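You operate a simulated robot arm through the tools that you are given. There is no shell and no other tool.

Carry out the task below with a simulated robot arm. There is one attempt and no reset: what you move stays moved.

Task
Fold the long flaps down and tape the seam.
Fine: lay the tape along the seam, tab toward the mat, and roll the bubbles out; the roller goes back where it stood. Set down upright: tape roller. What is to be rubbed or washed off counts as gone when no trace of it is left.

Only the result counts: the job must be done as asked and must still hold three seconds after the hand-in. Knocking over, shifting, dropping, spilling or breaking anything else fails it. Flat cloth is picked up by pressing the open fingertips on it (5 to 10 N) and closing them slowly along it; thin cloth reads only 2 to 8 mm in the jaws.

Robot
A 6-joint arm with a four-finger gripper, fixed in place. Base frame: the origin is on the floor under the middle of its stand, x ahead of it, y to its left, z up; the work surface is at about z = 800. Units: mm, degrees, N and s.
With the tool pointing down near the work surface it reaches from about 200 to 680 mm from the base axis. Its first joint turns from -166.0 to 166.0 degrees. Payload 3.43 kg.
Tool frame: the origin (TCP) lies between the finger pads and is the grasp point; the fingertips stand 30 mm ahead of it; z points along the fingers, y is the line along which they close. The gripper opens to 120 mm; its body begins 85 mm behind the TCP.
Orientation is told as [roll, pitch, yaw] about the base's x, y, z axes, in that order, counted from this pose: with the fingers straight down and closing along the base's y, the tool's x points along the base's -x, its y along +y and its z along -z.

Tools
- The arm moves only by the tool jog_arm. Its argument "plan" is a list of rows, each an object of numbers (a shift or turn left out is 0, a gripper value left out holds the last): "x", "y", "z": the shift along the tool's x, y, z in mm; "rx", "ry", "rz": the turn, a rotation vector about the tool's x, y, z in rad. In form: [{"x": .., "y": .., "z": .., "rx": .., "ry": .., "rz": ..}, ...]. A call has 1 to 20 rows; each row shifts and turns the commanded pose from where the row before left it, along the tool's axes as they then stand. "gripper" is the finger opening in mm, from 0 to 120, set as the call begins (left out, the last holds). A row lasts 0.2 s, in which the tool goes at most 50 mm and 8.6 degrees; a call with a longer step from one row to the next is refused whole, and so is a gripper value outside its range. Where a pose cannot be reached the arm comes as near as it can. A force on the tool above 90 N (or 10 N above the force at the start of the call, whichever is more), or a blocked arm, ends the call early, and 0.2 s more pass. Each finger travels about 40 mm/s and halts on what it meets, pressing with about 35 N; the grip force reading is that of the motor and also rises with nothing between the fingers. The clock runs only during rows and for 0.2 s after the last one: add rows that do not move to give the fingers time. It gives the time, the measured TCP pose, the force on the tool (base axes), the opening and the grip force at its end, in the units of the frame above (readings bear some noise), with the torque about the TCP (base axes, N m) and any sound that the robot's microphone picked up.
- Cameras (640 x 400 px; columns grow to the right, rows downward): "scene" is fixed at [50, -649.1, 1431.2]; the picture's right is [0.87, -0.50, 0.00], its down [-0.22, -0.38, -0.90] and it looks along [0.45, 0.78, -0.44] (base axes); focal length 320 px, centre (320, 200). "wrist" rides on the gripper at [71, -17, -121] in the tool frame; the picture's right is [0.23, 0.97, 0.00], its down [-0.81, 0.19, -0.55] and it looks along [-0.54, 0.13, 0.83] (tool axes); focal length 275 px, centre (320, 200). There is no depth. A picture from a camera that has moved, and an enlarged one, comes with that camera's place and axes in the base frame and with its lens.
- get_image(camera): a new picture of that camera. It takes no simulated time.
- move_column(by): moves the trunk up (or, below 0, down) by that many mm; the arm rides with it, the base frame stays. It gives what a move gives, with no picture.
- enlarge(camera, box): a new picture of the part [left, top, right, bottom] of that camera's present view, enlarged. It takes no simulated time.
- finish_job(): hands the job in; it is judged then, once.

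Places have to be worked out from the pictures, the camera data and where the tool is seen. Open the gripper and draw the arm clear of the work before you hand the job in, unless the task says otherwise.

The tools are called by a JSON object that holds its "fn" and its "kwargs". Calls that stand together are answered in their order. jog_arm: Moves the arm, as the interface text tells. Its arguments: {"type":"object","properties":{"plan":{"type":"array"},"gripper":{"type":"number"}},"required":["plan"]} The other tools are called the same way: move_column (by) moves the trunk up or down; get_image (camera) takes a picture; enlarge (camera, box) takes an enlarged picture of a part of a camera's view; finish_job () hands the job in.

At the start:

```text
t: 0.0
tool_pos: [471.1, 90.2, 1284.3]
tcp_rot: [0.0, 0.1, 0.0]
force: [0.4, 0.7, 0.3]
wrist_torque: [-0.02, -0.05, 0.01]
finger_gap: 120.0
grip_force: 0.0
trunk travel left (down, up): [-225.0, 215.0]
```

scene: 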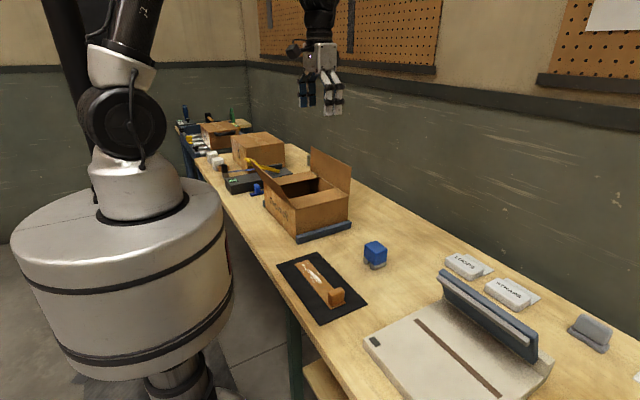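
wrist: 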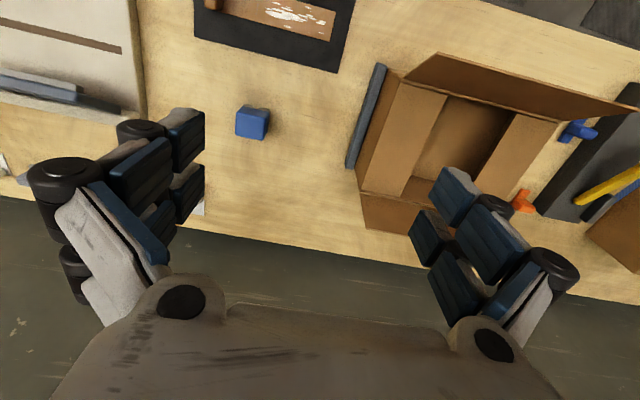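

I'll begin by looking closely at the box, the mat with the tape piece, and the blue roller.

{"fn": "enlarge", "kwargs": {"camera": "scene", "box": [240, 130, 400, 250]}}

{"fn": "enlarge", "kwargs": {"camera": "scene", "box": [260, 220, 420, 330]}}

{"fn": "enlarge", "kwargs": {"camera": "wrist", "box": [180, 0, 400, 160]}}

{"fn": "enlarge", "kwargs": {"camera": "wrist", "box": [330, 30, 640, 240]}}

```text
3.33 times, centred on (320, 190) of scene
camera zoom: at [50.0, -649.1, 1431.2], right [0.87, -0.5, 0.0], down [-0.22, -0.38, -0.9], along [0.45, 0.78, -0.44], focal length 1065 px, centre (320, 233)
```

zoom: 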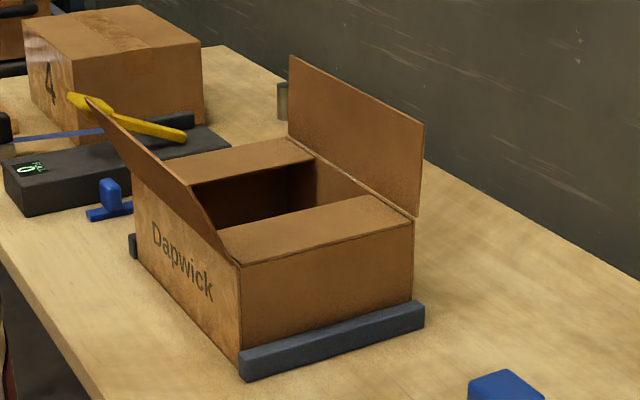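

```text
3.64 times, centred on (340, 275) of scene
camera zoom: at [50.0, -649.1, 1431.2], right [0.87, -0.5, 0.0], down [-0.22, -0.38, -0.9], along [0.45, 0.78, -0.44], focal length 1162 px, centre (247, -73)
```

zoom: 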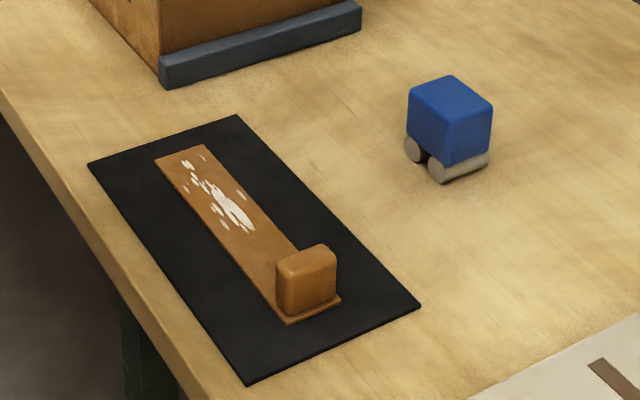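

```text
2.50 times, centred on (290, 80) of wrist
camera zoom: at [400.7, 73.0, 1405.4], right [-0.23, 0.97, 0.0], down [0.81, 0.19, 0.55], along [0.54, 0.13, -0.83], focal length 688 px, centre (395, 500)
```

zoom: 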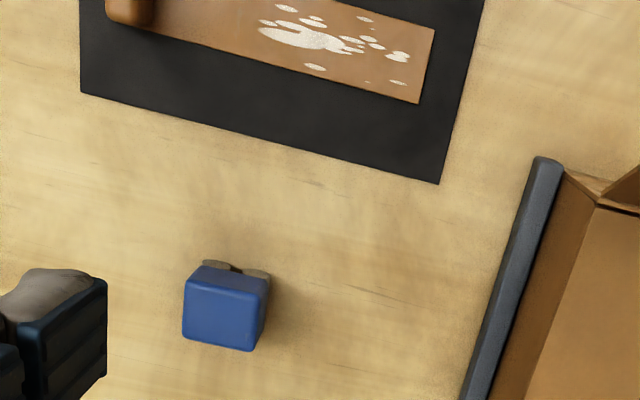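

```text
1.90 times, centred on (485, 135) of wrist
camera zoom: at [400.7, 73.0, 1405.4], right [-0.23, 0.97, 0.0], down [0.81, 0.19, 0.55], along [0.54, 0.13, -0.83], focal length 524 px, centre (6, 324)
```

zoom: 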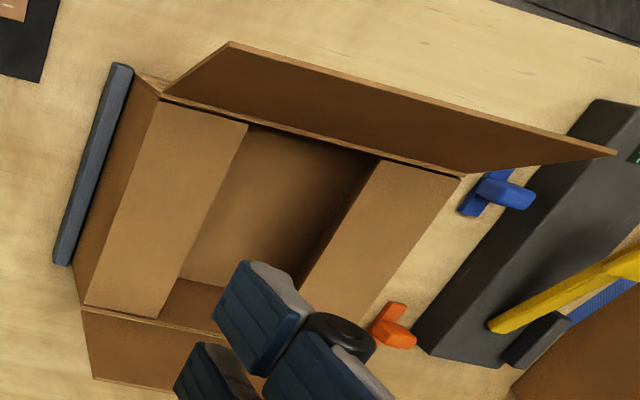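

The box lies with its long side along base y (about x 457–679, y 225–527, rim z≈920). The near flap leans out and the far flap stands nearly upright. The tape strip lies on the mat with its tab at the -y end, and the blue roller stands near (600,-40). I'm moving the hand to the -y side and turning it 90° so the wrist camera looks along +y over the mat.

{"fn": "jog_arm", "kwargs": {"plan": [{"x": 4.1, "y": -34, "z": 13.4}, {"x": 4.1, "y": -34, "z": 13.4}, {"x": 4.1, "y": -34, "z": 13.4}, {"x": 4.1, "y": -34, "z": 13.4}, {"x": 4.1, "y": -34, "z": 13.4}, {"x": 4.1, "y": -34, "z": 13.4}, {"x": 4.1, "y": -34, "z": 13.4}, {"x": 4.1, "y": -34, "z": 13.4}, {"x": 4.1, "y": -34, "z": 13.4}, {"x": 4.1, "y": -34, "z": 13.4}]}}

{"fn": "jog_arm", "kwargs": {"plan": [{"rz": -0.1309}, {"rz": -0.1309}, {"rz": -0.1309}, {"rz": -0.1309}, {"rz": -0.1309}, {"rz": -0.1309}, {"rz": -0.1309}, {"rz": -0.1309}, {"rz": -0.1309}, {"rz": -0.1309}, {"rz": -0.1309}, {"rz": -0.1309}, {}]}}

{"fn": "get_image", "kwargs": {"camera": "wrist"}}

{"fn": "get_image", "kwargs": {"camera": "scene"}}

```text
t: 2.2
tool_pos: [429.4, -250.1, 1150.5]
tcp_rot: [0.1, 0.0, 0.1]
force: [0.4, -0.7, -0.6]
wrist_torque: [-0.02, 0.02, 0.0]
finger_gap: 120.1
grip_force: 0.1
trunk travel left (down, up): [-225.0, 215.0]
```

```text
t: 5.0
tool_pos: [430.1, -249.4, 1150.4]
tcp_rot: [-0.1, 0.0, 90.2]
force: [0.4, -0.1, -0.5]
wrist_torque: [0.02, -0.02, 0.01]
finger_gap: 119.8
grip_force: 0.1
trunk travel left (down, up): [-225.0, 215.0]
```

```text
taken
camera wrist: at [447.7, -321.2, 1271.4], right [-0.97, -0.23, 0.0], down [-0.19, 0.81, 0.55], along [-0.13, 0.54, -0.83], focal length 275 px, centre (320, 200)
```

wrist: 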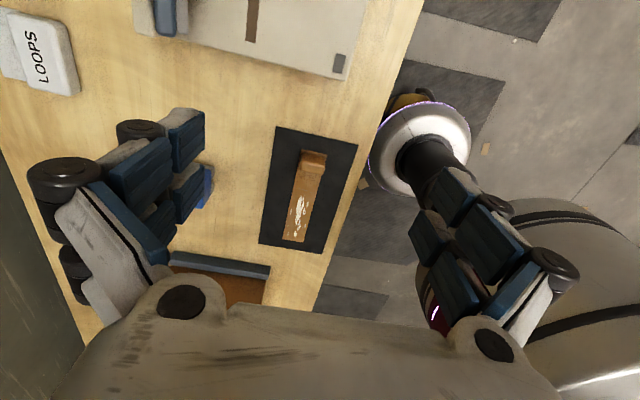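

```text
taken
```

scene: 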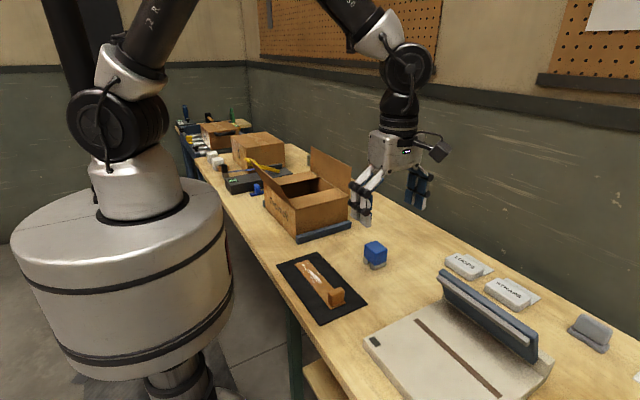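

The wrist camera now sees the mat with the tape and tab. I'll zoom in to measure them.

{"fn": "enlarge", "kwargs": {"camera": "wrist", "box": [240, 110, 380, 270]}}

{"fn": "enlarge", "kwargs": {"camera": "scene", "box": [260, 225, 400, 330]}}

```text
2.50 times, centred on (310, 190) of wrist
camera zoom: at [447.7, -321.2, 1271.4], right [-0.97, -0.23, 0.0], down [-0.19, 0.81, 0.55], along [-0.13, 0.54, -0.83], focal length 688 px, centre (345, 225)
```

zoom: 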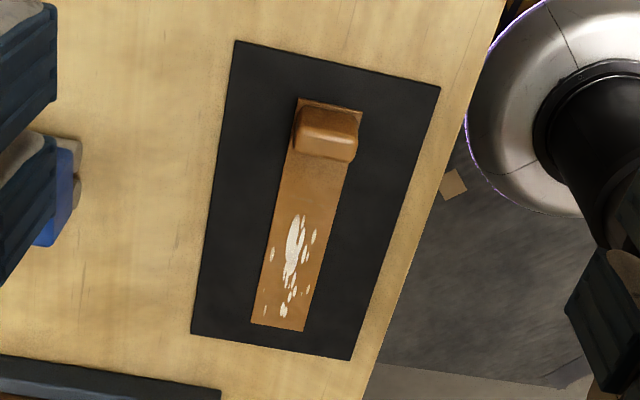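

```text
3.81 times, centred on (330, 278) of scene
camera zoom: at [50.0, -649.1, 1431.2], right [0.87, -0.5, 0.0], down [-0.22, -0.38, -0.9], along [0.45, 0.78, -0.44], focal length 1218 px, centre (282, -95)
```

zoom: 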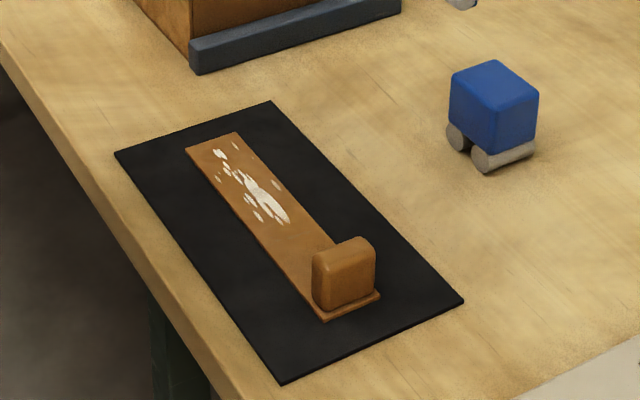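

The tape is about 48×224 mm, centred at x≈409, y −119…105. Its tab is about 38×22×40 mm at around (412,−103). First come the flaps: I turn the wrist back, close the fingers and move over to the low-x side of the near flap, staying high.

{"fn": "jog_arm", "kwargs": {"plan": [{"rz": 0.1309}, {"rz": 0.1309}, {"rz": 0.1309}, {"rz": 0.1309}, {"rz": 0.1309}, {"rz": 0.1309}, {"rz": 0.1309}, {"rz": 0.1309}, {"rz": 0.1309}, {"rz": 0.1309}, {"rz": 0.1309}, {"rz": 0.1309}, {}], "gripper": 0}}

{"fn": "jog_arm", "kwargs": {"plan": [{"x": 6.7, "y": 41.4}, {"x": 6.7, "y": 41.4}, {"x": 6.7, "y": 41.4}, {"x": 6.7, "y": 41.4}, {"x": 6.7, "y": 41.4}, {"x": 6.7, "y": 41.4}, {"x": 6.7, "y": 41.4}, {"x": 6.7, "y": 41.4}, {"x": 6.7, "y": 41.4}, {"x": 6.7, "y": 41.4}, {"x": 6.7, "y": 41.4}, {"x": 6.7, "y": 41.4}, {"x": 6.7, "y": 41.4}, {"x": 6.7, "y": 41.4}]}}

{"fn": "get_image", "kwargs": {"camera": "wrist"}}

{"fn": "enlarge", "kwargs": {"camera": "scene", "box": [220, 80, 400, 260]}}

```text
t: 7.8
tool_pos: [431.1, -249.1, 1149.9]
tcp_rot: [0.0, 0.0, 0.0]
force: [-0.5, 0.1, -0.5]
wrist_torque: [0.01, -0.02, 0.04]
finger_gap: 0.1
grip_force: 33.5
trunk travel left (down, up): [-225.0, 215.0]
```

```text
t: 10.8
tool_pos: [333.9, 332.8, 1151.2]
tcp_rot: [-0.1, 0.0, 0.0]
force: [0.4, -0.2, -0.5]
wrist_torque: [-0.01, -0.03, 0.01]
finger_gap: 0.0
grip_force: 33.1
trunk travel left (down, up): [-225.0, 215.0]
```

```text
taken
camera wrist: at [263.3, 314.6, 1271.4], right [-0.23, 0.97, 0.0], down [0.81, 0.19, 0.55], along [0.54, 0.13, -0.83], focal length 275 px, centre (320, 200)
```

wrist: 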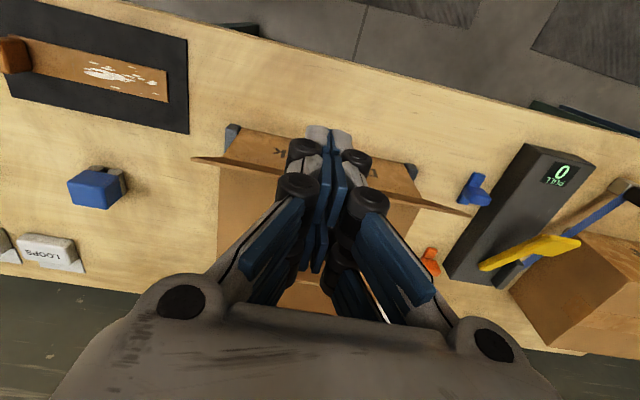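

```text
2.22 times, centred on (310, 170) of scene
camera zoom: at [50.0, -649.1, 1431.2], right [0.87, -0.5, 0.0], down [-0.22, -0.38, -0.9], along [0.45, 0.78, -0.44], focal length 710 px, centre (342, 267)
```

zoom: 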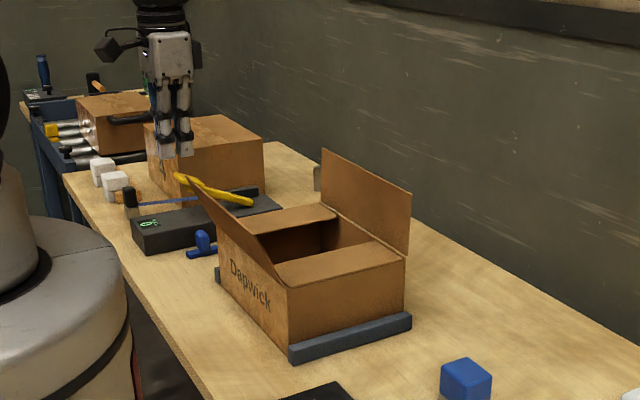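

The near flap's upper edge is at about x≈408, z≈1016, with y 220–527. I lower the closed fingers outside it, then push it up and inward in small steps.

{"fn": "jog_arm", "kwargs": {"plan": [{"x": -2.2, "y": 5, "z": 29.2}, {"x": -2.2, "y": 5, "z": 29.2}, {"x": -2.2, "y": 5, "z": 29.2}, {"x": -2.2, "y": 5, "z": 29.2}, {"x": -2.2, "y": 5, "z": 29.2}, {}]}}

{"fn": "jog_arm", "kwargs": {"plan": [{"x": -10}, {"x": -10}, {"x": -10}, {"x": -10}, {"x": -10}, {"x": -10}, {"x": -10}, {"x": -10}, {"x": -10}, {"x": -10}, {}]}}

{"fn": "get_image", "kwargs": {"camera": "scene"}}

{"fn": "get_image", "kwargs": {"camera": "wrist"}}

```text
t: 12.2
tool_pos: [346.6, 355.7, 1001.7]
tcp_rot: [0.0, 0.0, 0.0]
force: [-1.0, -0.2, 0.5]
wrist_torque: [0.03, 0.03, 0.03]
finger_gap: 0.0
grip_force: 33.3
trunk travel left (down, up): [-225.0, 215.0]
```

```text
t: 14.6
tool_pos: [448.6, 355.3, 1004.8]
tcp_rot: [0.0, -0.1, 0.0]
force: [0.3, -0.3, 0.4]
wrist_torque: [0.02, 0.01, -0.02]
finger_gap: 0.0
grip_force: 33.2
trunk travel left (down, up): [-225.0, 215.0]
```

```text
taken
```

scene: 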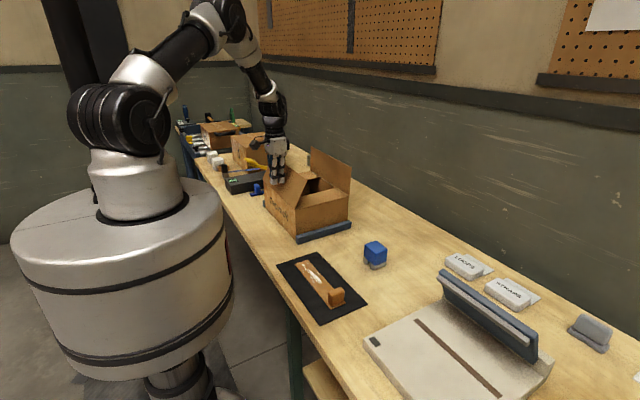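

```text
taken
camera wrist: at [376.4, 337.2, 1125.2], right [-0.23, 0.97, 0.0], down [0.81, 0.19, 0.55], along [0.54, 0.13, -0.83], focal length 275 px, centre (320, 200)
```

wrist: 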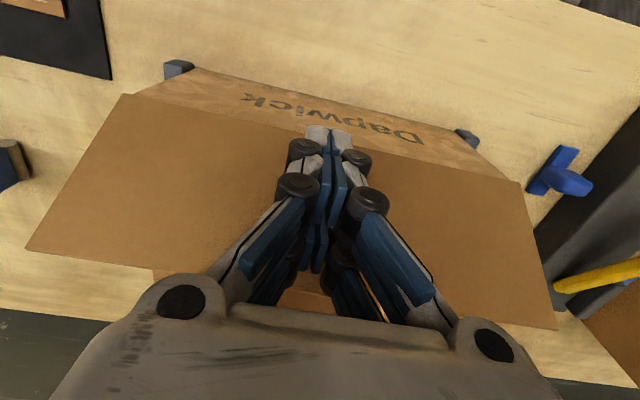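

The near flap follows with almost no force and now leans inward. I continue along an arc, pressing it down onto the box.

{"fn": "jog_arm", "kwargs": {"plan": [{"x": -8, "z": 2}, {"x": -8, "z": 3}, {"x": -9, "z": 4}, {"x": -9, "z": 5}, {"x": -8, "z": 6}, {"x": -6, "z": 7}, {"x": -5, "z": 7}, {"x": -3, "z": 7}, {"x": -2, "z": 6}, {}]}}

{"fn": "get_image", "kwargs": {"camera": "wrist"}}

{"fn": "enlarge", "kwargs": {"camera": "scene", "box": [220, 80, 400, 260]}}

```text
t: 16.8
tool_pos: [504.1, 355.3, 961.0]
tcp_rot: [0.3, -0.3, 0.1]
force: [-10.8, -1.3, 29.2]
wrist_torque: [-0.07, 0.88, 0.06]
finger_gap: 5.9
grip_force: 33.8
trunk travel left (down, up): [-225.0, 215.0]
```

```text
taken
camera wrist: at [432.6, 337.2, 1081.9], right [-0.23, 0.97, 0.0], down [0.81, 0.19, 0.56], along [0.54, 0.13, -0.83], focal length 275 px, centre (320, 200)
```

wrist: 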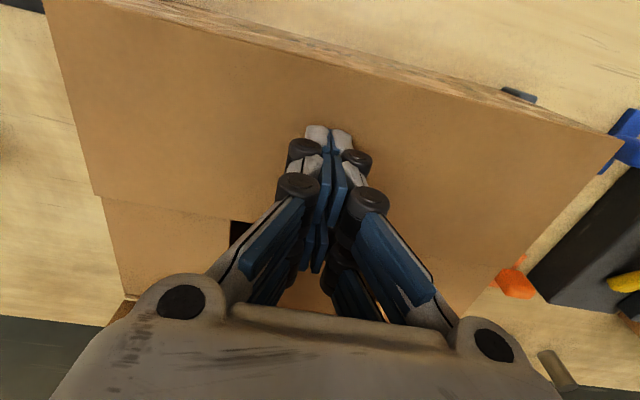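

```text
2.22 times, centred on (310, 170) of scene
camera zoom: at [50.0, -649.1, 1431.2], right [0.87, -0.5, 0.0], down [-0.22, -0.38, -0.9], along [0.45, 0.78, -0.44], focal length 710 px, centre (342, 267)
```

zoom: 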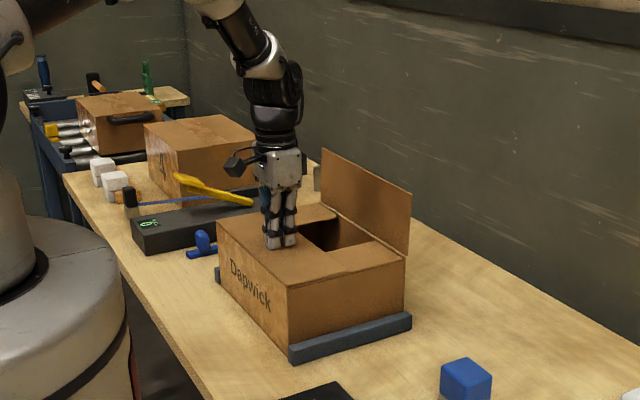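

The near flap now reads flat, with 29 N upward at tip height ≈931. I lift off to see whether it stays down.

{"fn": "jog_arm", "kwargs": {"plan": [{"z": -10}, {"z": -20}, {"z": -30}, {"z": -40}, {"z": -40}, {"z": -40}, {}]}}

{"fn": "get_image", "kwargs": {"camera": "wrist"}}

{"fn": "enlarge", "kwargs": {"camera": "scene", "box": [240, 130, 380, 250]}}

```text
t: 18.4
tool_pos: [505.0, 357.1, 1136.1]
tcp_rot: [0.0, 0.1, 0.1]
force: [0.0, -0.3, -0.9]
wrist_torque: [-0.05, 0.0, -0.03]
finger_gap: 0.0
grip_force: 33.6
trunk travel left (down, up): [-225.0, 215.0]
```

```text
taken
camera wrist: at [434.5, 339.7, 1257.3], right [-0.23, 0.97, 0.0], down [0.81, 0.19, 0.55], along [0.54, 0.13, -0.83], focal length 275 px, centre (320, 200)
```

wrist: 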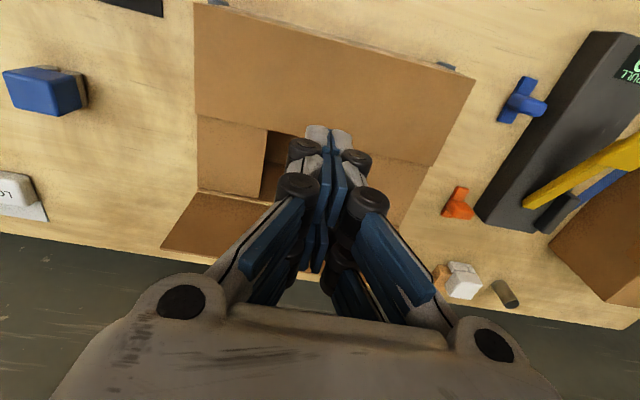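

```text
3.33 times, centred on (310, 190) of scene
camera zoom: at [50.0, -649.1, 1431.2], right [0.87, -0.5, 0.0], down [-0.22, -0.38, -0.9], along [0.45, 0.78, -0.44], focal length 1065 px, centre (353, 233)
```

zoom: 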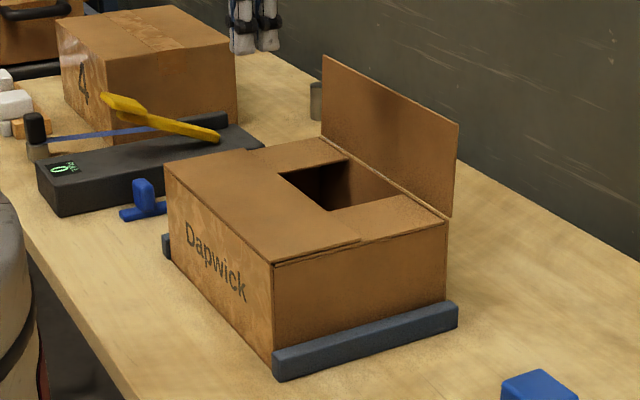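

The near flap stays down; its inner edge, and so the seam, is at x≈563, with the top surface at z≈926. For the far flap (hinge x≈678, top edge about (690, z1030)) I go up and tilt the closed fingers outward about 40° so they can hook over its top edge.

{"fn": "jog_arm", "kwargs": {"plan": [{"x": -23, "y": -12, "z": -10}, {"x": -23, "y": -12, "z": -10}, {"x": -23, "y": -12, "z": -10}, {"x": -23, "y": -12, "z": -10}, {"x": -23, "y": -12, "z": -10}, {"ry": -0.14}, {"ry": -0.14}, {"ry": -0.14}, {"ry": -0.14}, {"ry": -0.14}, {}]}}

{"fn": "get_image", "kwargs": {"camera": "wrist"}}

{"fn": "enlarge", "kwargs": {"camera": "scene", "box": [240, 80, 400, 230]}}

```text
t: 20.8
tool_pos: [621.4, 297.0, 1186.5]
tcp_rot: [0.1, -40.2, 0.0]
force: [0.6, -0.3, 0.9]
wrist_torque: [0.0, 0.01, -0.01]
finger_gap: 0.0
grip_force: 33.8
trunk travel left (down, up): [-225.0, 215.0]
```

```text
taken
camera wrist: at [489.1, 277.5, 1233.4], right [-0.18, 0.97, -0.15], down [0.26, 0.19, 0.95], along [0.95, 0.13, -0.29], focal length 275 px, centre (320, 200)
```

wrist: 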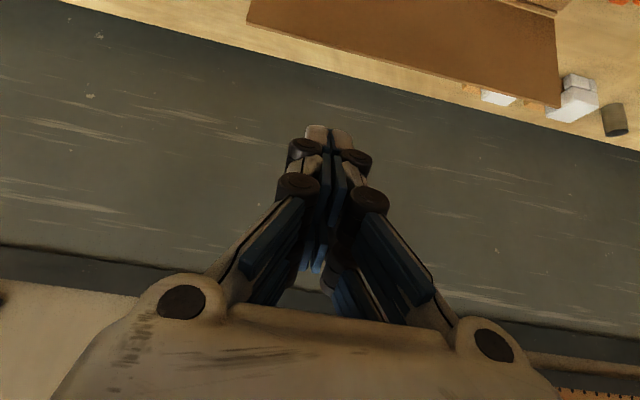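

```text
2.67 times, centred on (320, 155) of scene
camera zoom: at [50.0, -649.1, 1431.2], right [0.87, -0.5, 0.0], down [-0.22, -0.38, -0.9], along [0.45, 0.78, -0.44], focal length 852 px, centre (320, 320)
```

zoom: 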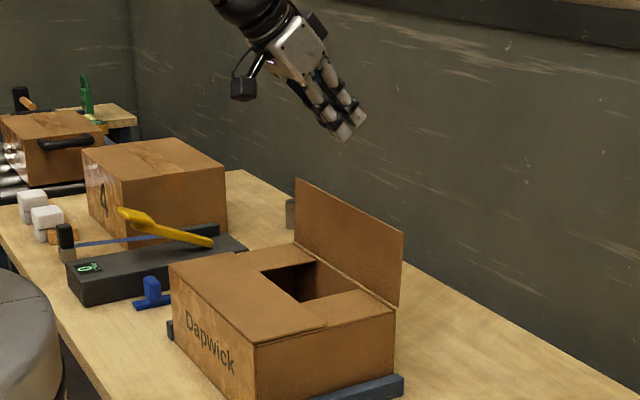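

The flap's top edge computes to x≈688, z≈1028. I slide the tilted fingers along their own axis over that edge, leaving about 7 mm clearance, so the tips pass behind it.

{"fn": "jog_arm", "kwargs": {"plan": [{"x": 8.15, "z": 24.5}, {"x": 8.15, "z": 24.5}, {"z": 20}, {"z": 20}, {"z": 20}, {"z": 20}, {"z": 20}, {"z": 20}, {}]}}

{"fn": "get_image", "kwargs": {"camera": "wrist"}}

{"fn": "enlarge", "kwargs": {"camera": "scene", "box": [260, 100, 400, 230]}}

```text
t: 22.8
tool_pos: [718.8, 295.1, 1048.5]
tcp_rot: [-0.1, -40.1, 0.1]
force: [-0.6, -0.2, -0.2]
wrist_torque: [0.03, 0.02, 0.0]
finger_gap: 0.2
grip_force: 33.4
trunk travel left (down, up): [-225.0, 215.0]
```

```text
taken
camera wrist: at [585.7, 277.8, 1095.1], right [-0.18, 0.97, -0.15], down [0.26, 0.19, 0.95], along [0.95, 0.13, -0.29], focal length 275 px, centre (320, 200)
```

wrist: 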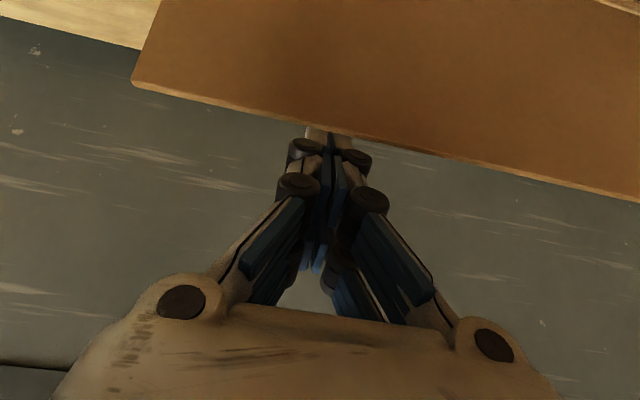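

```text
3.08 times, centred on (330, 165) of scene
camera zoom: at [50.0, -649.1, 1431.2], right [0.87, -0.5, 0.0], down [-0.22, -0.38, -0.9], along [0.45, 0.78, -0.44], focal length 983 px, centre (289, 308)
```

zoom: 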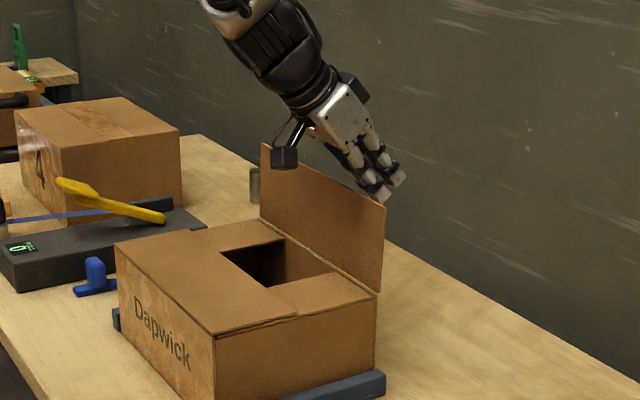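

The reach works and the tips are just behind the top edge. I slide 15 mm deeper and pull back toward −x slowly to swing the flap past vertical.

{"fn": "jog_arm", "kwargs": {"plan": [{"z": 8}, {"z": 7}, {"x": 6.13, "z": -5.14}, {"x": 6.13, "z": -5.14}, {"x": 6.13, "z": -5.14}, {"x": 6.13, "z": -5.14}, {"x": 6.13, "z": -5.14}, {"x": 6.13, "z": -5.14}, {"x": 6.13, "z": -5.14}, {"x": 6.13, "z": -5.14}, {}]}}

{"fn": "get_image", "kwargs": {"camera": "wrist"}}

{"fn": "enlarge", "kwargs": {"camera": "scene", "box": [260, 100, 400, 230]}}

```text
t: 25.2
tool_pos: [663.6, 296.6, 1035.0]
tcp_rot: [0.0, -40.0, 0.0]
force: [0.3, -0.2, 0.3]
wrist_torque: [0.04, -0.05, 0.0]
finger_gap: 0.0
grip_force: 33.3
trunk travel left (down, up): [-225.0, 215.0]
```

```text
taken
camera wrist: at [531.5, 278.4, 1081.8], right [-0.18, 0.97, -0.15], down [0.26, 0.19, 0.95], along [0.95, 0.13, -0.29], focal length 275 px, centre (320, 200)
```

wrist: 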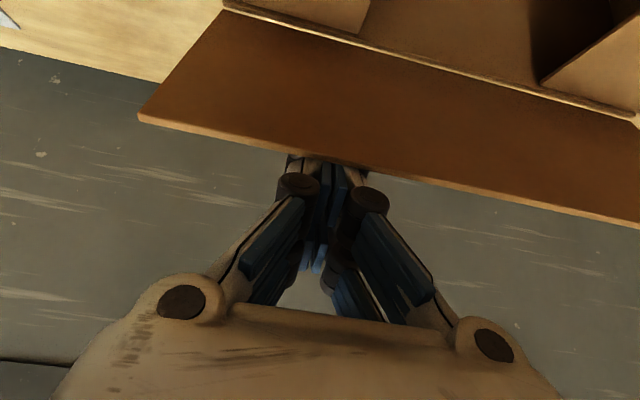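

```text
3.08 times, centred on (330, 165) of scene
camera zoom: at [50.0, -649.1, 1431.2], right [0.87, -0.5, 0.0], down [-0.22, -0.38, -0.9], along [0.45, 0.78, -0.44], focal length 983 px, centre (289, 308)
```

zoom: 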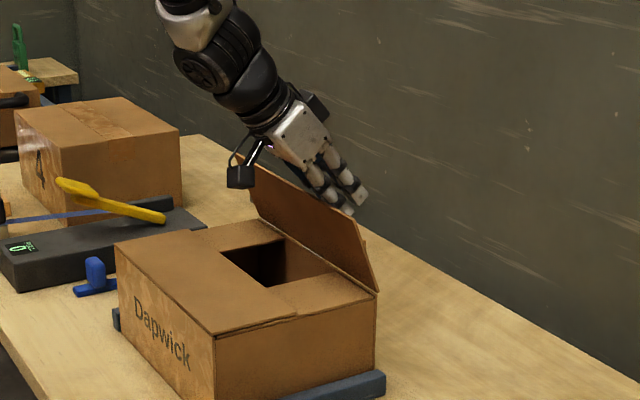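

The flap is past vertical and leaning in, with no force reading. I pull a little further in and down, then withdraw along the finger axis.

{"fn": "jog_arm", "kwargs": {"plan": [{"x": 6.5, "z": -1.56}, {"x": 6.5, "z": -1.56}, {"x": 6.5, "z": -1.56}, {"x": 6.5, "z": -1.56}, {"x": 6.5, "z": -1.56}, {"x": 6.5, "z": -1.56}, {"x": 6.5, "z": -1.56}, {}]}}

{"fn": "get_image", "kwargs": {"camera": "wrist"}}

{"fn": "enlarge", "kwargs": {"camera": "scene", "box": [260, 100, 400, 230]}}

```text
t: 27.0
tool_pos: [621.4, 295.5, 1014.3]
tcp_rot: [0.0, -40.1, 0.1]
force: [-1.0, 0.4, 0.0]
wrist_torque: [0.03, -0.02, -0.02]
finger_gap: 0.1
grip_force: 33.0
trunk travel left (down, up): [-225.0, 215.0]
```

```text
taken
camera wrist: at [489.5, 278.3, 1061.1], right [-0.18, 0.97, -0.15], down [0.26, 0.19, 0.95], along [0.95, 0.13, -0.29], focal length 275 px, centre (320, 200)
```

wrist: 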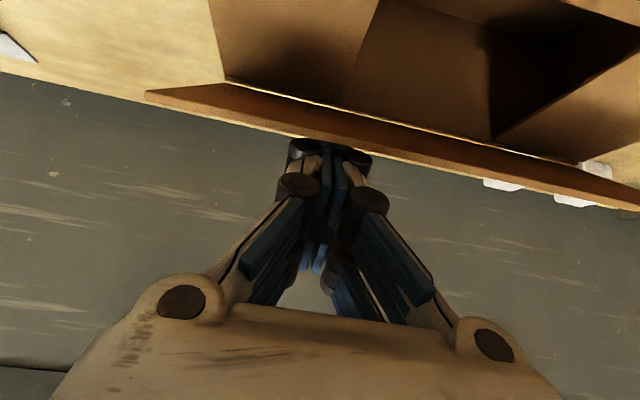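

```text
3.08 times, centred on (330, 165) of scene
camera zoom: at [50.0, -649.1, 1431.2], right [0.87, -0.5, 0.0], down [-0.22, -0.38, -0.9], along [0.45, 0.78, -0.44], focal length 983 px, centre (289, 308)
```

zoom: 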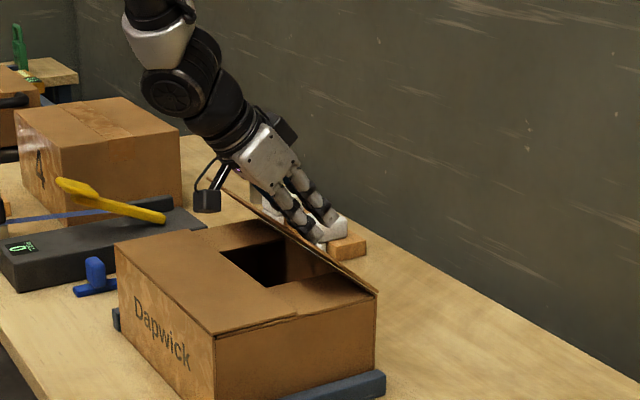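

The flap leans in at about 45°. I raise the hand, straighten it to vertical, and move to x≈640 to press the flap flat from above.

{"fn": "jog_arm", "kwargs": {"plan": [{"x": -9.6, "z": -11.5}, {"x": -9.6, "z": -11.5}, {"x": -9.6, "z": -11.5}, {"x": -9.6, "z": -11.5}, {"ry": 0.14}, {"ry": 0.14}, {"ry": 0.14}, {"ry": 0.14}, {"ry": 0.14}, {"x": -6, "y": 5}, {"x": -6, "y": 5}, {"x": -6, "y": 5}, {}]}}

{"fn": "enlarge", "kwargs": {"camera": "scene", "box": [240, 80, 400, 230]}}

{"fn": "get_image", "kwargs": {"camera": "wrist"}}

```text
t: 29.8
tool_pos: [638.2, 310.6, 1075.1]
tcp_rot: [0.1, 0.1, 0.0]
force: [0.5, -0.3, -0.2]
wrist_torque: [-0.02, -0.02, -0.03]
finger_gap: 0.0
grip_force: 33.4
trunk travel left (down, up): [-225.0, 215.0]
```

```text
2.67 times, centred on (320, 155) of scene
camera zoom: at [50.0, -649.1, 1431.2], right [0.87, -0.5, 0.0], down [-0.22, -0.38, -0.9], along [0.45, 0.78, -0.44], focal length 852 px, centre (320, 320)
```

zoom: 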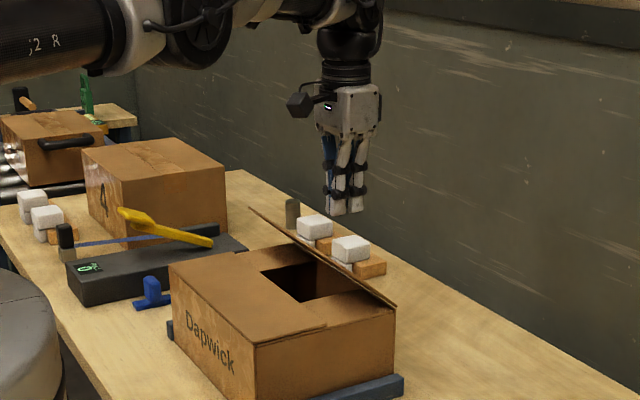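

```text
taken
camera wrist: at [566.9, 292.4, 1196.2], right [-0.23, 0.97, 0.0], down [0.81, 0.19, 0.55], along [0.54, 0.13, -0.83], focal length 275 px, centre (320, 200)
```

wrist: 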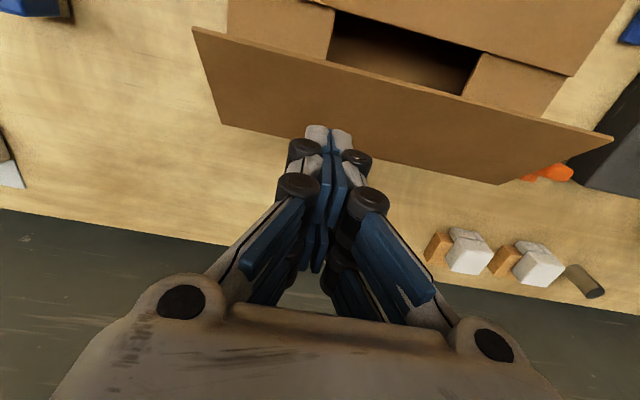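

The flap holds at about 45° and the fingers stand above its outer face. I press straight down, drifting slightly inward.

{"fn": "jog_arm", "kwargs": {"plan": [{"z": 15}, {"z": 15}, {"z": 15, "x": 3}, {"z": 15, "x": 3}, {"z": 15, "x": 4}, {"z": 12, "x": 4}, {"z": 10, "x": 4}, {"z": 8, "x": 3}, {"z": 6}, {"z": 4}, {}]}}

{"fn": "enlarge", "kwargs": {"camera": "scene", "box": [240, 80, 400, 230]}}

{"fn": "get_image", "kwargs": {"camera": "wrist"}}

```text
t: 32.2
tool_pos: [617.1, 311.1, 961.4]
tcp_rot: [0.1, -0.1, 0.1]
force: [-0.9, -0.7, 8.9]
wrist_torque: [-0.01, 0.01, 0.0]
finger_gap: 6.1
grip_force: 33.1
trunk travel left (down, up): [-225.0, 215.0]
```

```text
2.67 times, centred on (320, 155) of scene
camera zoom: at [50.0, -649.1, 1431.2], right [0.87, -0.5, 0.0], down [-0.22, -0.38, -0.9], along [0.45, 0.78, -0.44], focal length 852 px, centre (320, 320)
```

zoom: 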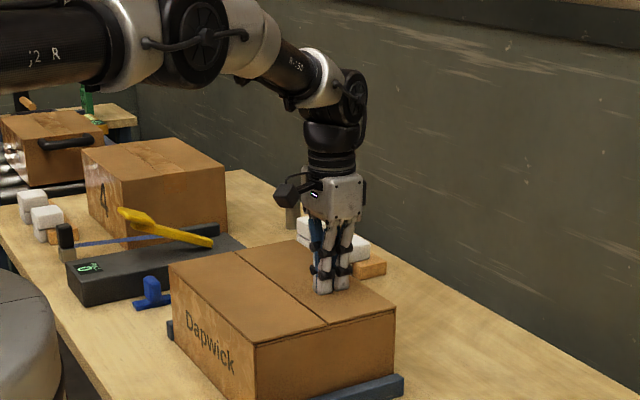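

```text
taken
camera wrist: at [545.9, 292.4, 1082.4], right [-0.23, 0.97, 0.0], down [0.81, 0.19, 0.55], along [0.54, 0.13, -0.83], focal length 275 px, centre (320, 200)
```

wrist: 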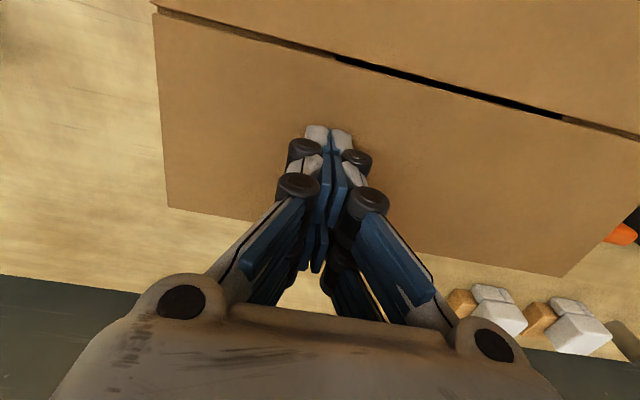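

Both flaps are flat, with the seam a thin gap at x≈561–562, y 218–527. I lift off and move over to the tape tab with the fingers open, then check both.

{"fn": "jog_arm", "kwargs": {"plan": [{"z": -10}, {"z": -30}, {"z": -40}, {"z": -40}, {"z": -20}]}}

{"fn": "jog_arm", "kwargs": {"plan": [{"x": 20.6, "y": -41.4}, {"x": 20.6, "y": -41.4}, {"x": 20.6, "y": -41.4}, {"x": 20.6, "y": -41.4}, {"x": 20.6, "y": -41.4}, {"x": 20.6, "y": -41.4}, {"x": 20.6, "y": -41.4}, {"x": 20.6, "y": -41.4}, {"x": 20.6, "y": -41.4}, {"x": 20.6, "y": -41.4}, {"z": 30}, {"z": 30}, {"z": 30}, {}], "gripper": 100}}

{"fn": "get_image", "kwargs": {"camera": "wrist"}}

{"fn": "get_image", "kwargs": {"camera": "scene"}}

```text
t: 33.4
tool_pos: [617.5, 310.3, 1100.4]
tcp_rot: [0.0, 0.1, 0.0]
force: [-0.1, 0.1, -0.2]
wrist_torque: [0.01, -0.01, 0.03]
finger_gap: 0.3
grip_force: 33.6
trunk travel left (down, up): [-225.0, 215.0]
```

```text
t: 36.4
tool_pos: [413.2, -103.7, 1009.5]
tcp_rot: [-0.1, 0.0, 0.2]
force: [0.2, -0.6, -0.4]
wrist_torque: [-0.03, 0.02, 0.01]
finger_gap: 99.8
grip_force: 0.0
trunk travel left (down, up): [-225.0, 215.0]
```

```text
taken
camera wrist: at [342.1, -121.4, 1130.3], right [-0.23, 0.97, 0.0], down [0.81, 0.19, 0.55], along [0.54, 0.13, -0.83], focal length 275 px, centre (320, 200)
```

wrist: 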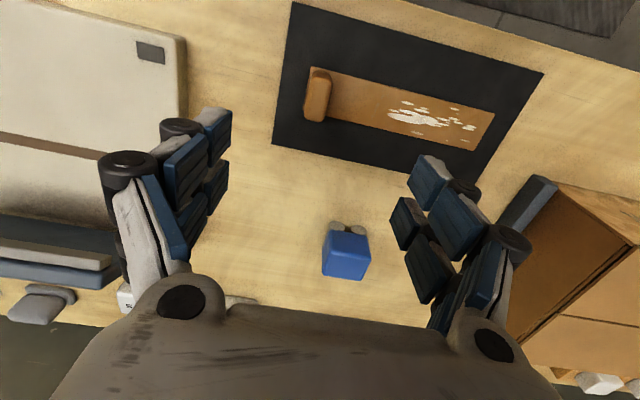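

```text
taken
```

scene: 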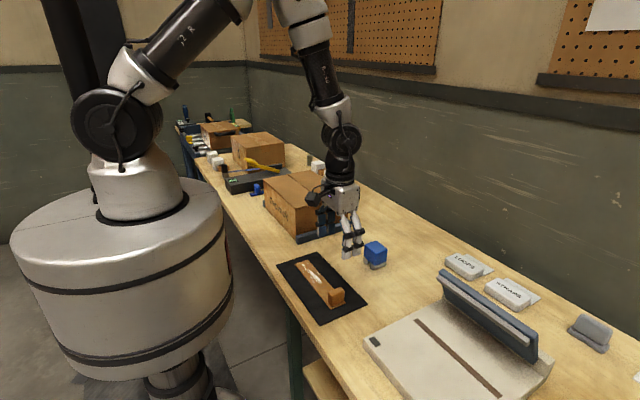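

Now I zoom in on the tape, its tab and the roller for precise coordinates, and check the flaps from the scene camera.

{"fn": "enlarge", "kwargs": {"camera": "wrist", "box": [270, 0, 550, 180]}}

{"fn": "enlarge", "kwargs": {"camera": "wrist", "box": [290, 200, 410, 290]}}

{"fn": "enlarge", "kwargs": {"camera": "scene", "box": [240, 140, 400, 280]}}

```text
2.22 times, centred on (410, 90) of wrist
camera zoom: at [342.1, -121.4, 1130.3], right [-0.23, 0.97, 0.0], down [0.81, 0.19, 0.55], along [0.54, 0.13, -0.83], focal length 612 px, centre (120, 444)
```

zoom: 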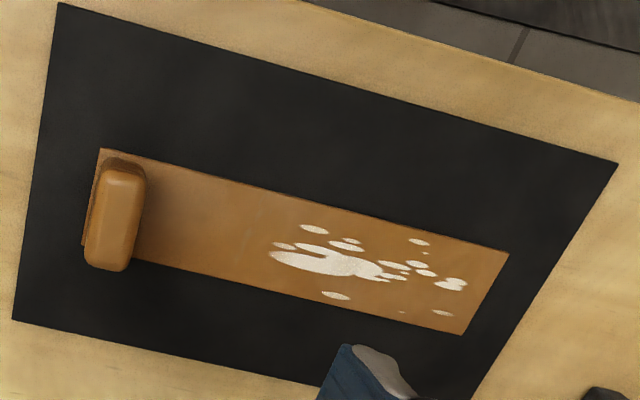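

```text
4.44 times, centred on (350, 245) of wrist
camera zoom: at [342.1, -121.4, 1130.3], right [-0.23, 0.97, 0.0], down [0.81, 0.19, 0.55], along [0.54, 0.13, -0.83], focal length 1224 px, centre (187, 0)
```

zoom: 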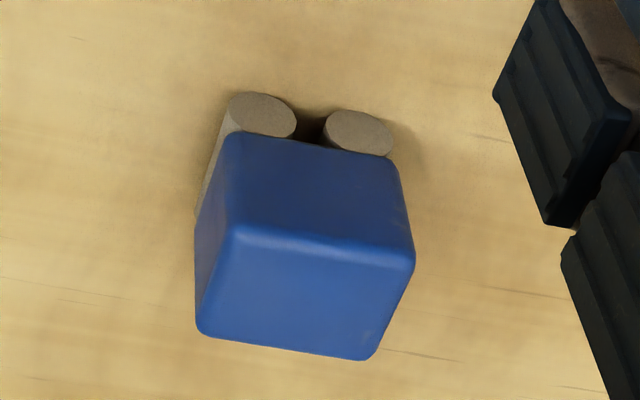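

```text
2.86 times, centred on (320, 210) of scene
camera zoom: at [50.0, -649.1, 1431.2], right [0.87, -0.5, 0.0], down [-0.22, -0.38, -0.9], along [0.45, 0.78, -0.44], focal length 913 px, centre (320, 171)
```

zoom: 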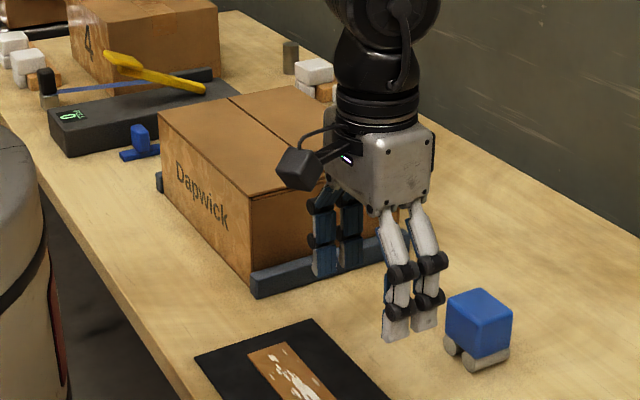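

Measurements: strip x 387–435, y −120…103; tab 40×20 mm centred at (410.5, −106.5), top z≈843; roller body x 595–641, y −45…13, top z≈860, wheels rolling along y. The flaps hold. I align over the tab and lower to just above the grasp height.

{"fn": "jog_arm", "kwargs": {"plan": [{"x": 2.7, "y": -2.8}, {"z": 25}, {"z": 25}, {"z": 25}, {"z": 25}, {"z": 25}, {"z": 15}, {"z": 10}, {}], "gripper": 70}}

{"fn": "enlarge", "kwargs": {"camera": "scene", "box": [270, 200, 400, 320]}}

{"fn": "get_image", "kwargs": {"camera": "wrist"}}

```text
t: 38.4
tool_pos: [409.1, -108.3, 861.3]
tcp_rot: [0.0, 0.1, 0.0]
force: [0.5, -0.5, -0.1]
wrist_torque: [0.0, 0.02, -0.01]
finger_gap: 69.7
grip_force: 0.0
trunk travel left (down, up): [-225.0, 215.0]
```

```text
3.33 times, centred on (335, 260) of scene
camera zoom: at [50.0, -649.1, 1431.2], right [0.87, -0.5, 0.0], down [-0.22, -0.38, -0.9], along [0.45, 0.78, -0.44], focal length 1065 px, centre (270, 0)
```

zoom: 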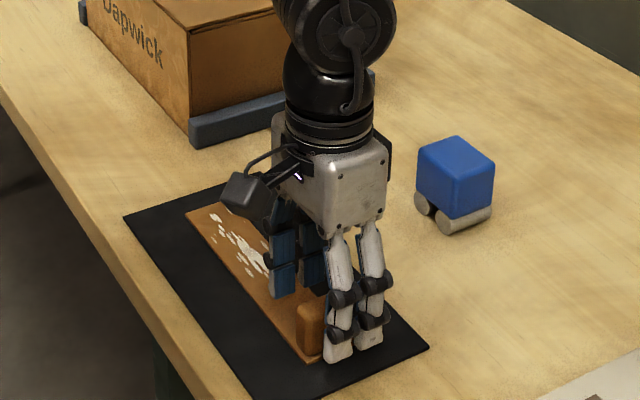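

```text
taken
camera wrist: at [338.3, -124.9, 981.9], right [-0.23, 0.97, 0.0], down [0.81, 0.19, 0.55], along [0.54, 0.13, -0.83], focal length 275 px, centre (320, 200)
```

wrist: 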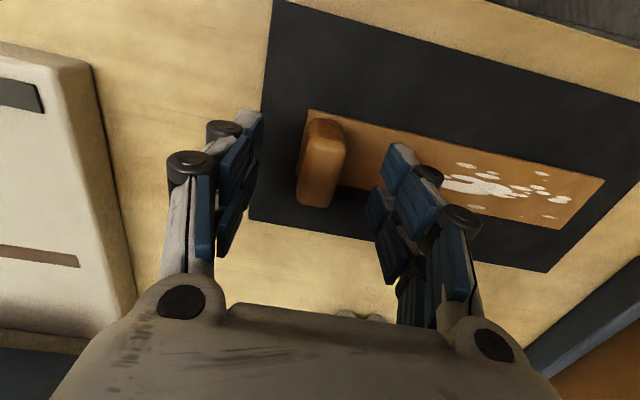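

The tab is centred between the fingers. I lower to z≈838, with the tips just above the strip, and close on the tab.

{"fn": "jog_arm", "kwargs": {"plan": [{"x": -1, "y": 1.5, "z": 10}, {"z": 9}, {"z": 4}, {}]}}

{"fn": "jog_arm", "kwargs": {"plan": [{}, {}, {}, {}, {}, {}, {}], "gripper": 0}}

{"fn": "get_image", "kwargs": {"camera": "wrist"}}

{"fn": "enlarge", "kwargs": {"camera": "scene", "box": [270, 200, 400, 320]}}

```text
t: 39.4
tool_pos: [411.5, -105.3, 835.9]
tcp_rot: [-0.1, -0.1, 0.0]
force: [-0.6, -0.7, -1.1]
wrist_torque: [-0.03, -0.01, -0.02]
finger_gap: 70.3
grip_force: 0.0
trunk travel left (down, up): [-225.0, 215.0]
```

```text
t: 41.0
tool_pos: [411.8, -105.4, 837.5]
tcp_rot: [0.0, -0.1, 0.1]
force: [1.3, -4.5, 10.5]
wrist_torque: [-0.08, -0.03, 0.04]
finger_gap: 21.0
grip_force: 34.8
trunk travel left (down, up): [-225.0, 215.0]
```

```text
taken
camera wrist: at [339.8, -123.2, 958.1], right [-0.23, 0.97, 0.0], down [0.81, 0.19, 0.55], along [0.54, 0.13, -0.83], focal length 275 px, centre (320, 200)
```

wrist: 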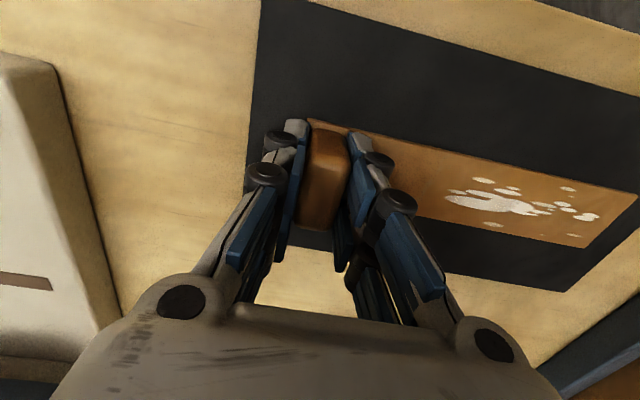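

```text
3.33 times, centred on (335, 260) of scene
camera zoom: at [50.0, -649.1, 1431.2], right [0.87, -0.5, 0.0], down [-0.22, -0.38, -0.9], along [0.45, 0.78, -0.44], focal length 1065 px, centre (270, 0)
```

zoom: 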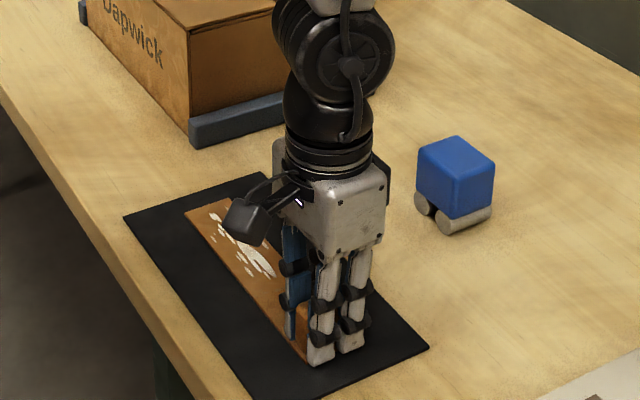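

The tab is held (gap 21 mm), with about 10 N as the tips lightly touch the strip. I lift slowly and watch how the strip behaves.

{"fn": "jog_arm", "kwargs": {"plan": [{"z": -3}, {"z": -3}, {"z": -4}, {"z": -5}, {"z": -5}, {"z": -5}, {}]}}

{"fn": "get_image", "kwargs": {"camera": "wrist"}}

{"fn": "enlarge", "kwargs": {"camera": "scene", "box": [270, 200, 400, 320]}}

```text
t: 42.6
tool_pos: [411.1, -103.2, 862.5]
tcp_rot: [0.0, -0.1, 0.0]
force: [0.5, -0.7, -0.3]
wrist_torque: [0.0, -0.05, 0.01]
finger_gap: 21.1
grip_force: 35.2
trunk travel left (down, up): [-225.0, 215.0]
```

```text
taken
camera wrist: at [339.8, -122.7, 982.8], right [-0.23, 0.97, 0.0], down [0.81, 0.19, 0.55], along [0.54, 0.13, -0.83], focal length 275 px, centre (320, 200)
```

wrist: 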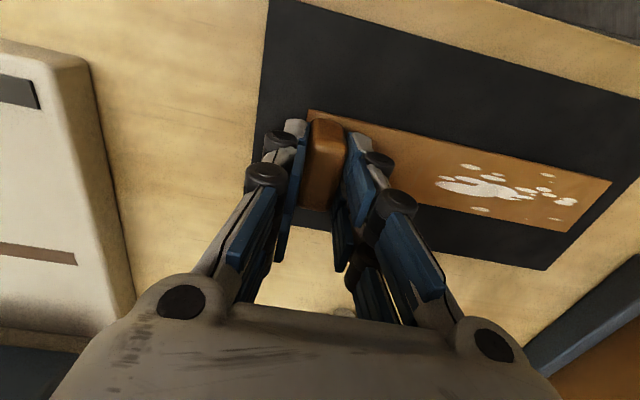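

```text
3.33 times, centred on (335, 260) of scene
camera zoom: at [50.0, -649.1, 1431.2], right [0.87, -0.5, 0.0], down [-0.22, -0.38, -0.9], along [0.45, 0.78, -0.44], focal length 1065 px, centre (270, 0)
```

zoom: 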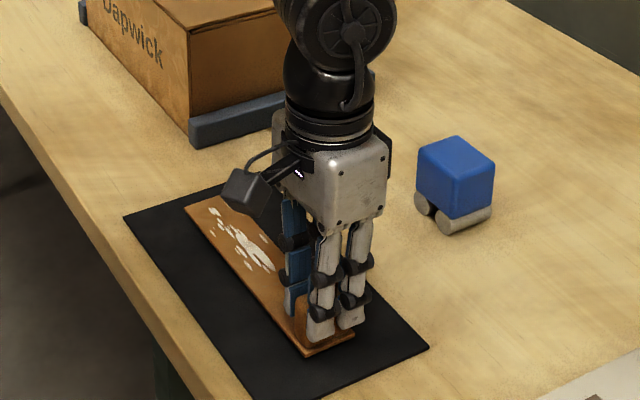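

The strip's tab end rises, while the far end seems still near the mat. I lift another 60 mm to see whether it hangs or stays stiff.

{"fn": "jog_arm", "kwargs": {"plan": [{"z": -10}, {"z": -10}, {"z": -10}, {"z": -10}, {"z": -10}, {"z": -10}, {}]}}

{"fn": "get_image", "kwargs": {"camera": "wrist"}}

{"fn": "enlarge", "kwargs": {"camera": "scene", "box": [270, 180, 400, 320]}}

```text
t: 44.2
tool_pos: [410.1, -105.6, 921.7]
tcp_rot: [-0.1, 0.0, 0.0]
force: [0.2, 0.5, -0.9]
wrist_torque: [0.0, -0.02, -0.01]
finger_gap: 21.2
grip_force: 35.3
trunk travel left (down, up): [-225.0, 215.0]
```

```text
taken
camera wrist: at [339.5, -123.4, 1042.4], right [-0.23, 0.97, 0.0], down [0.81, 0.19, 0.55], along [0.54, 0.13, -0.83], focal length 275 px, centre (320, 200)
```

wrist: 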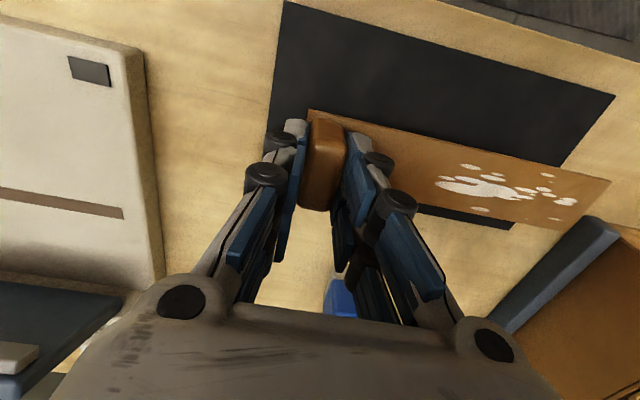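

```text
2.86 times, centred on (335, 250) of scene
camera zoom: at [50.0, -649.1, 1431.2], right [0.87, -0.5, 0.0], down [-0.22, -0.38, -0.9], along [0.45, 0.78, -0.44], focal length 913 px, centre (277, 57)
```

zoom: 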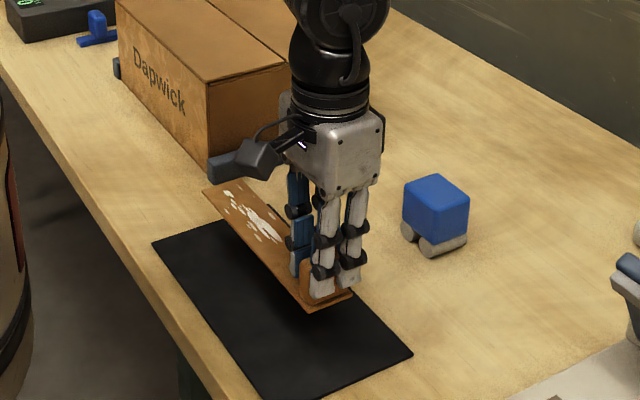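

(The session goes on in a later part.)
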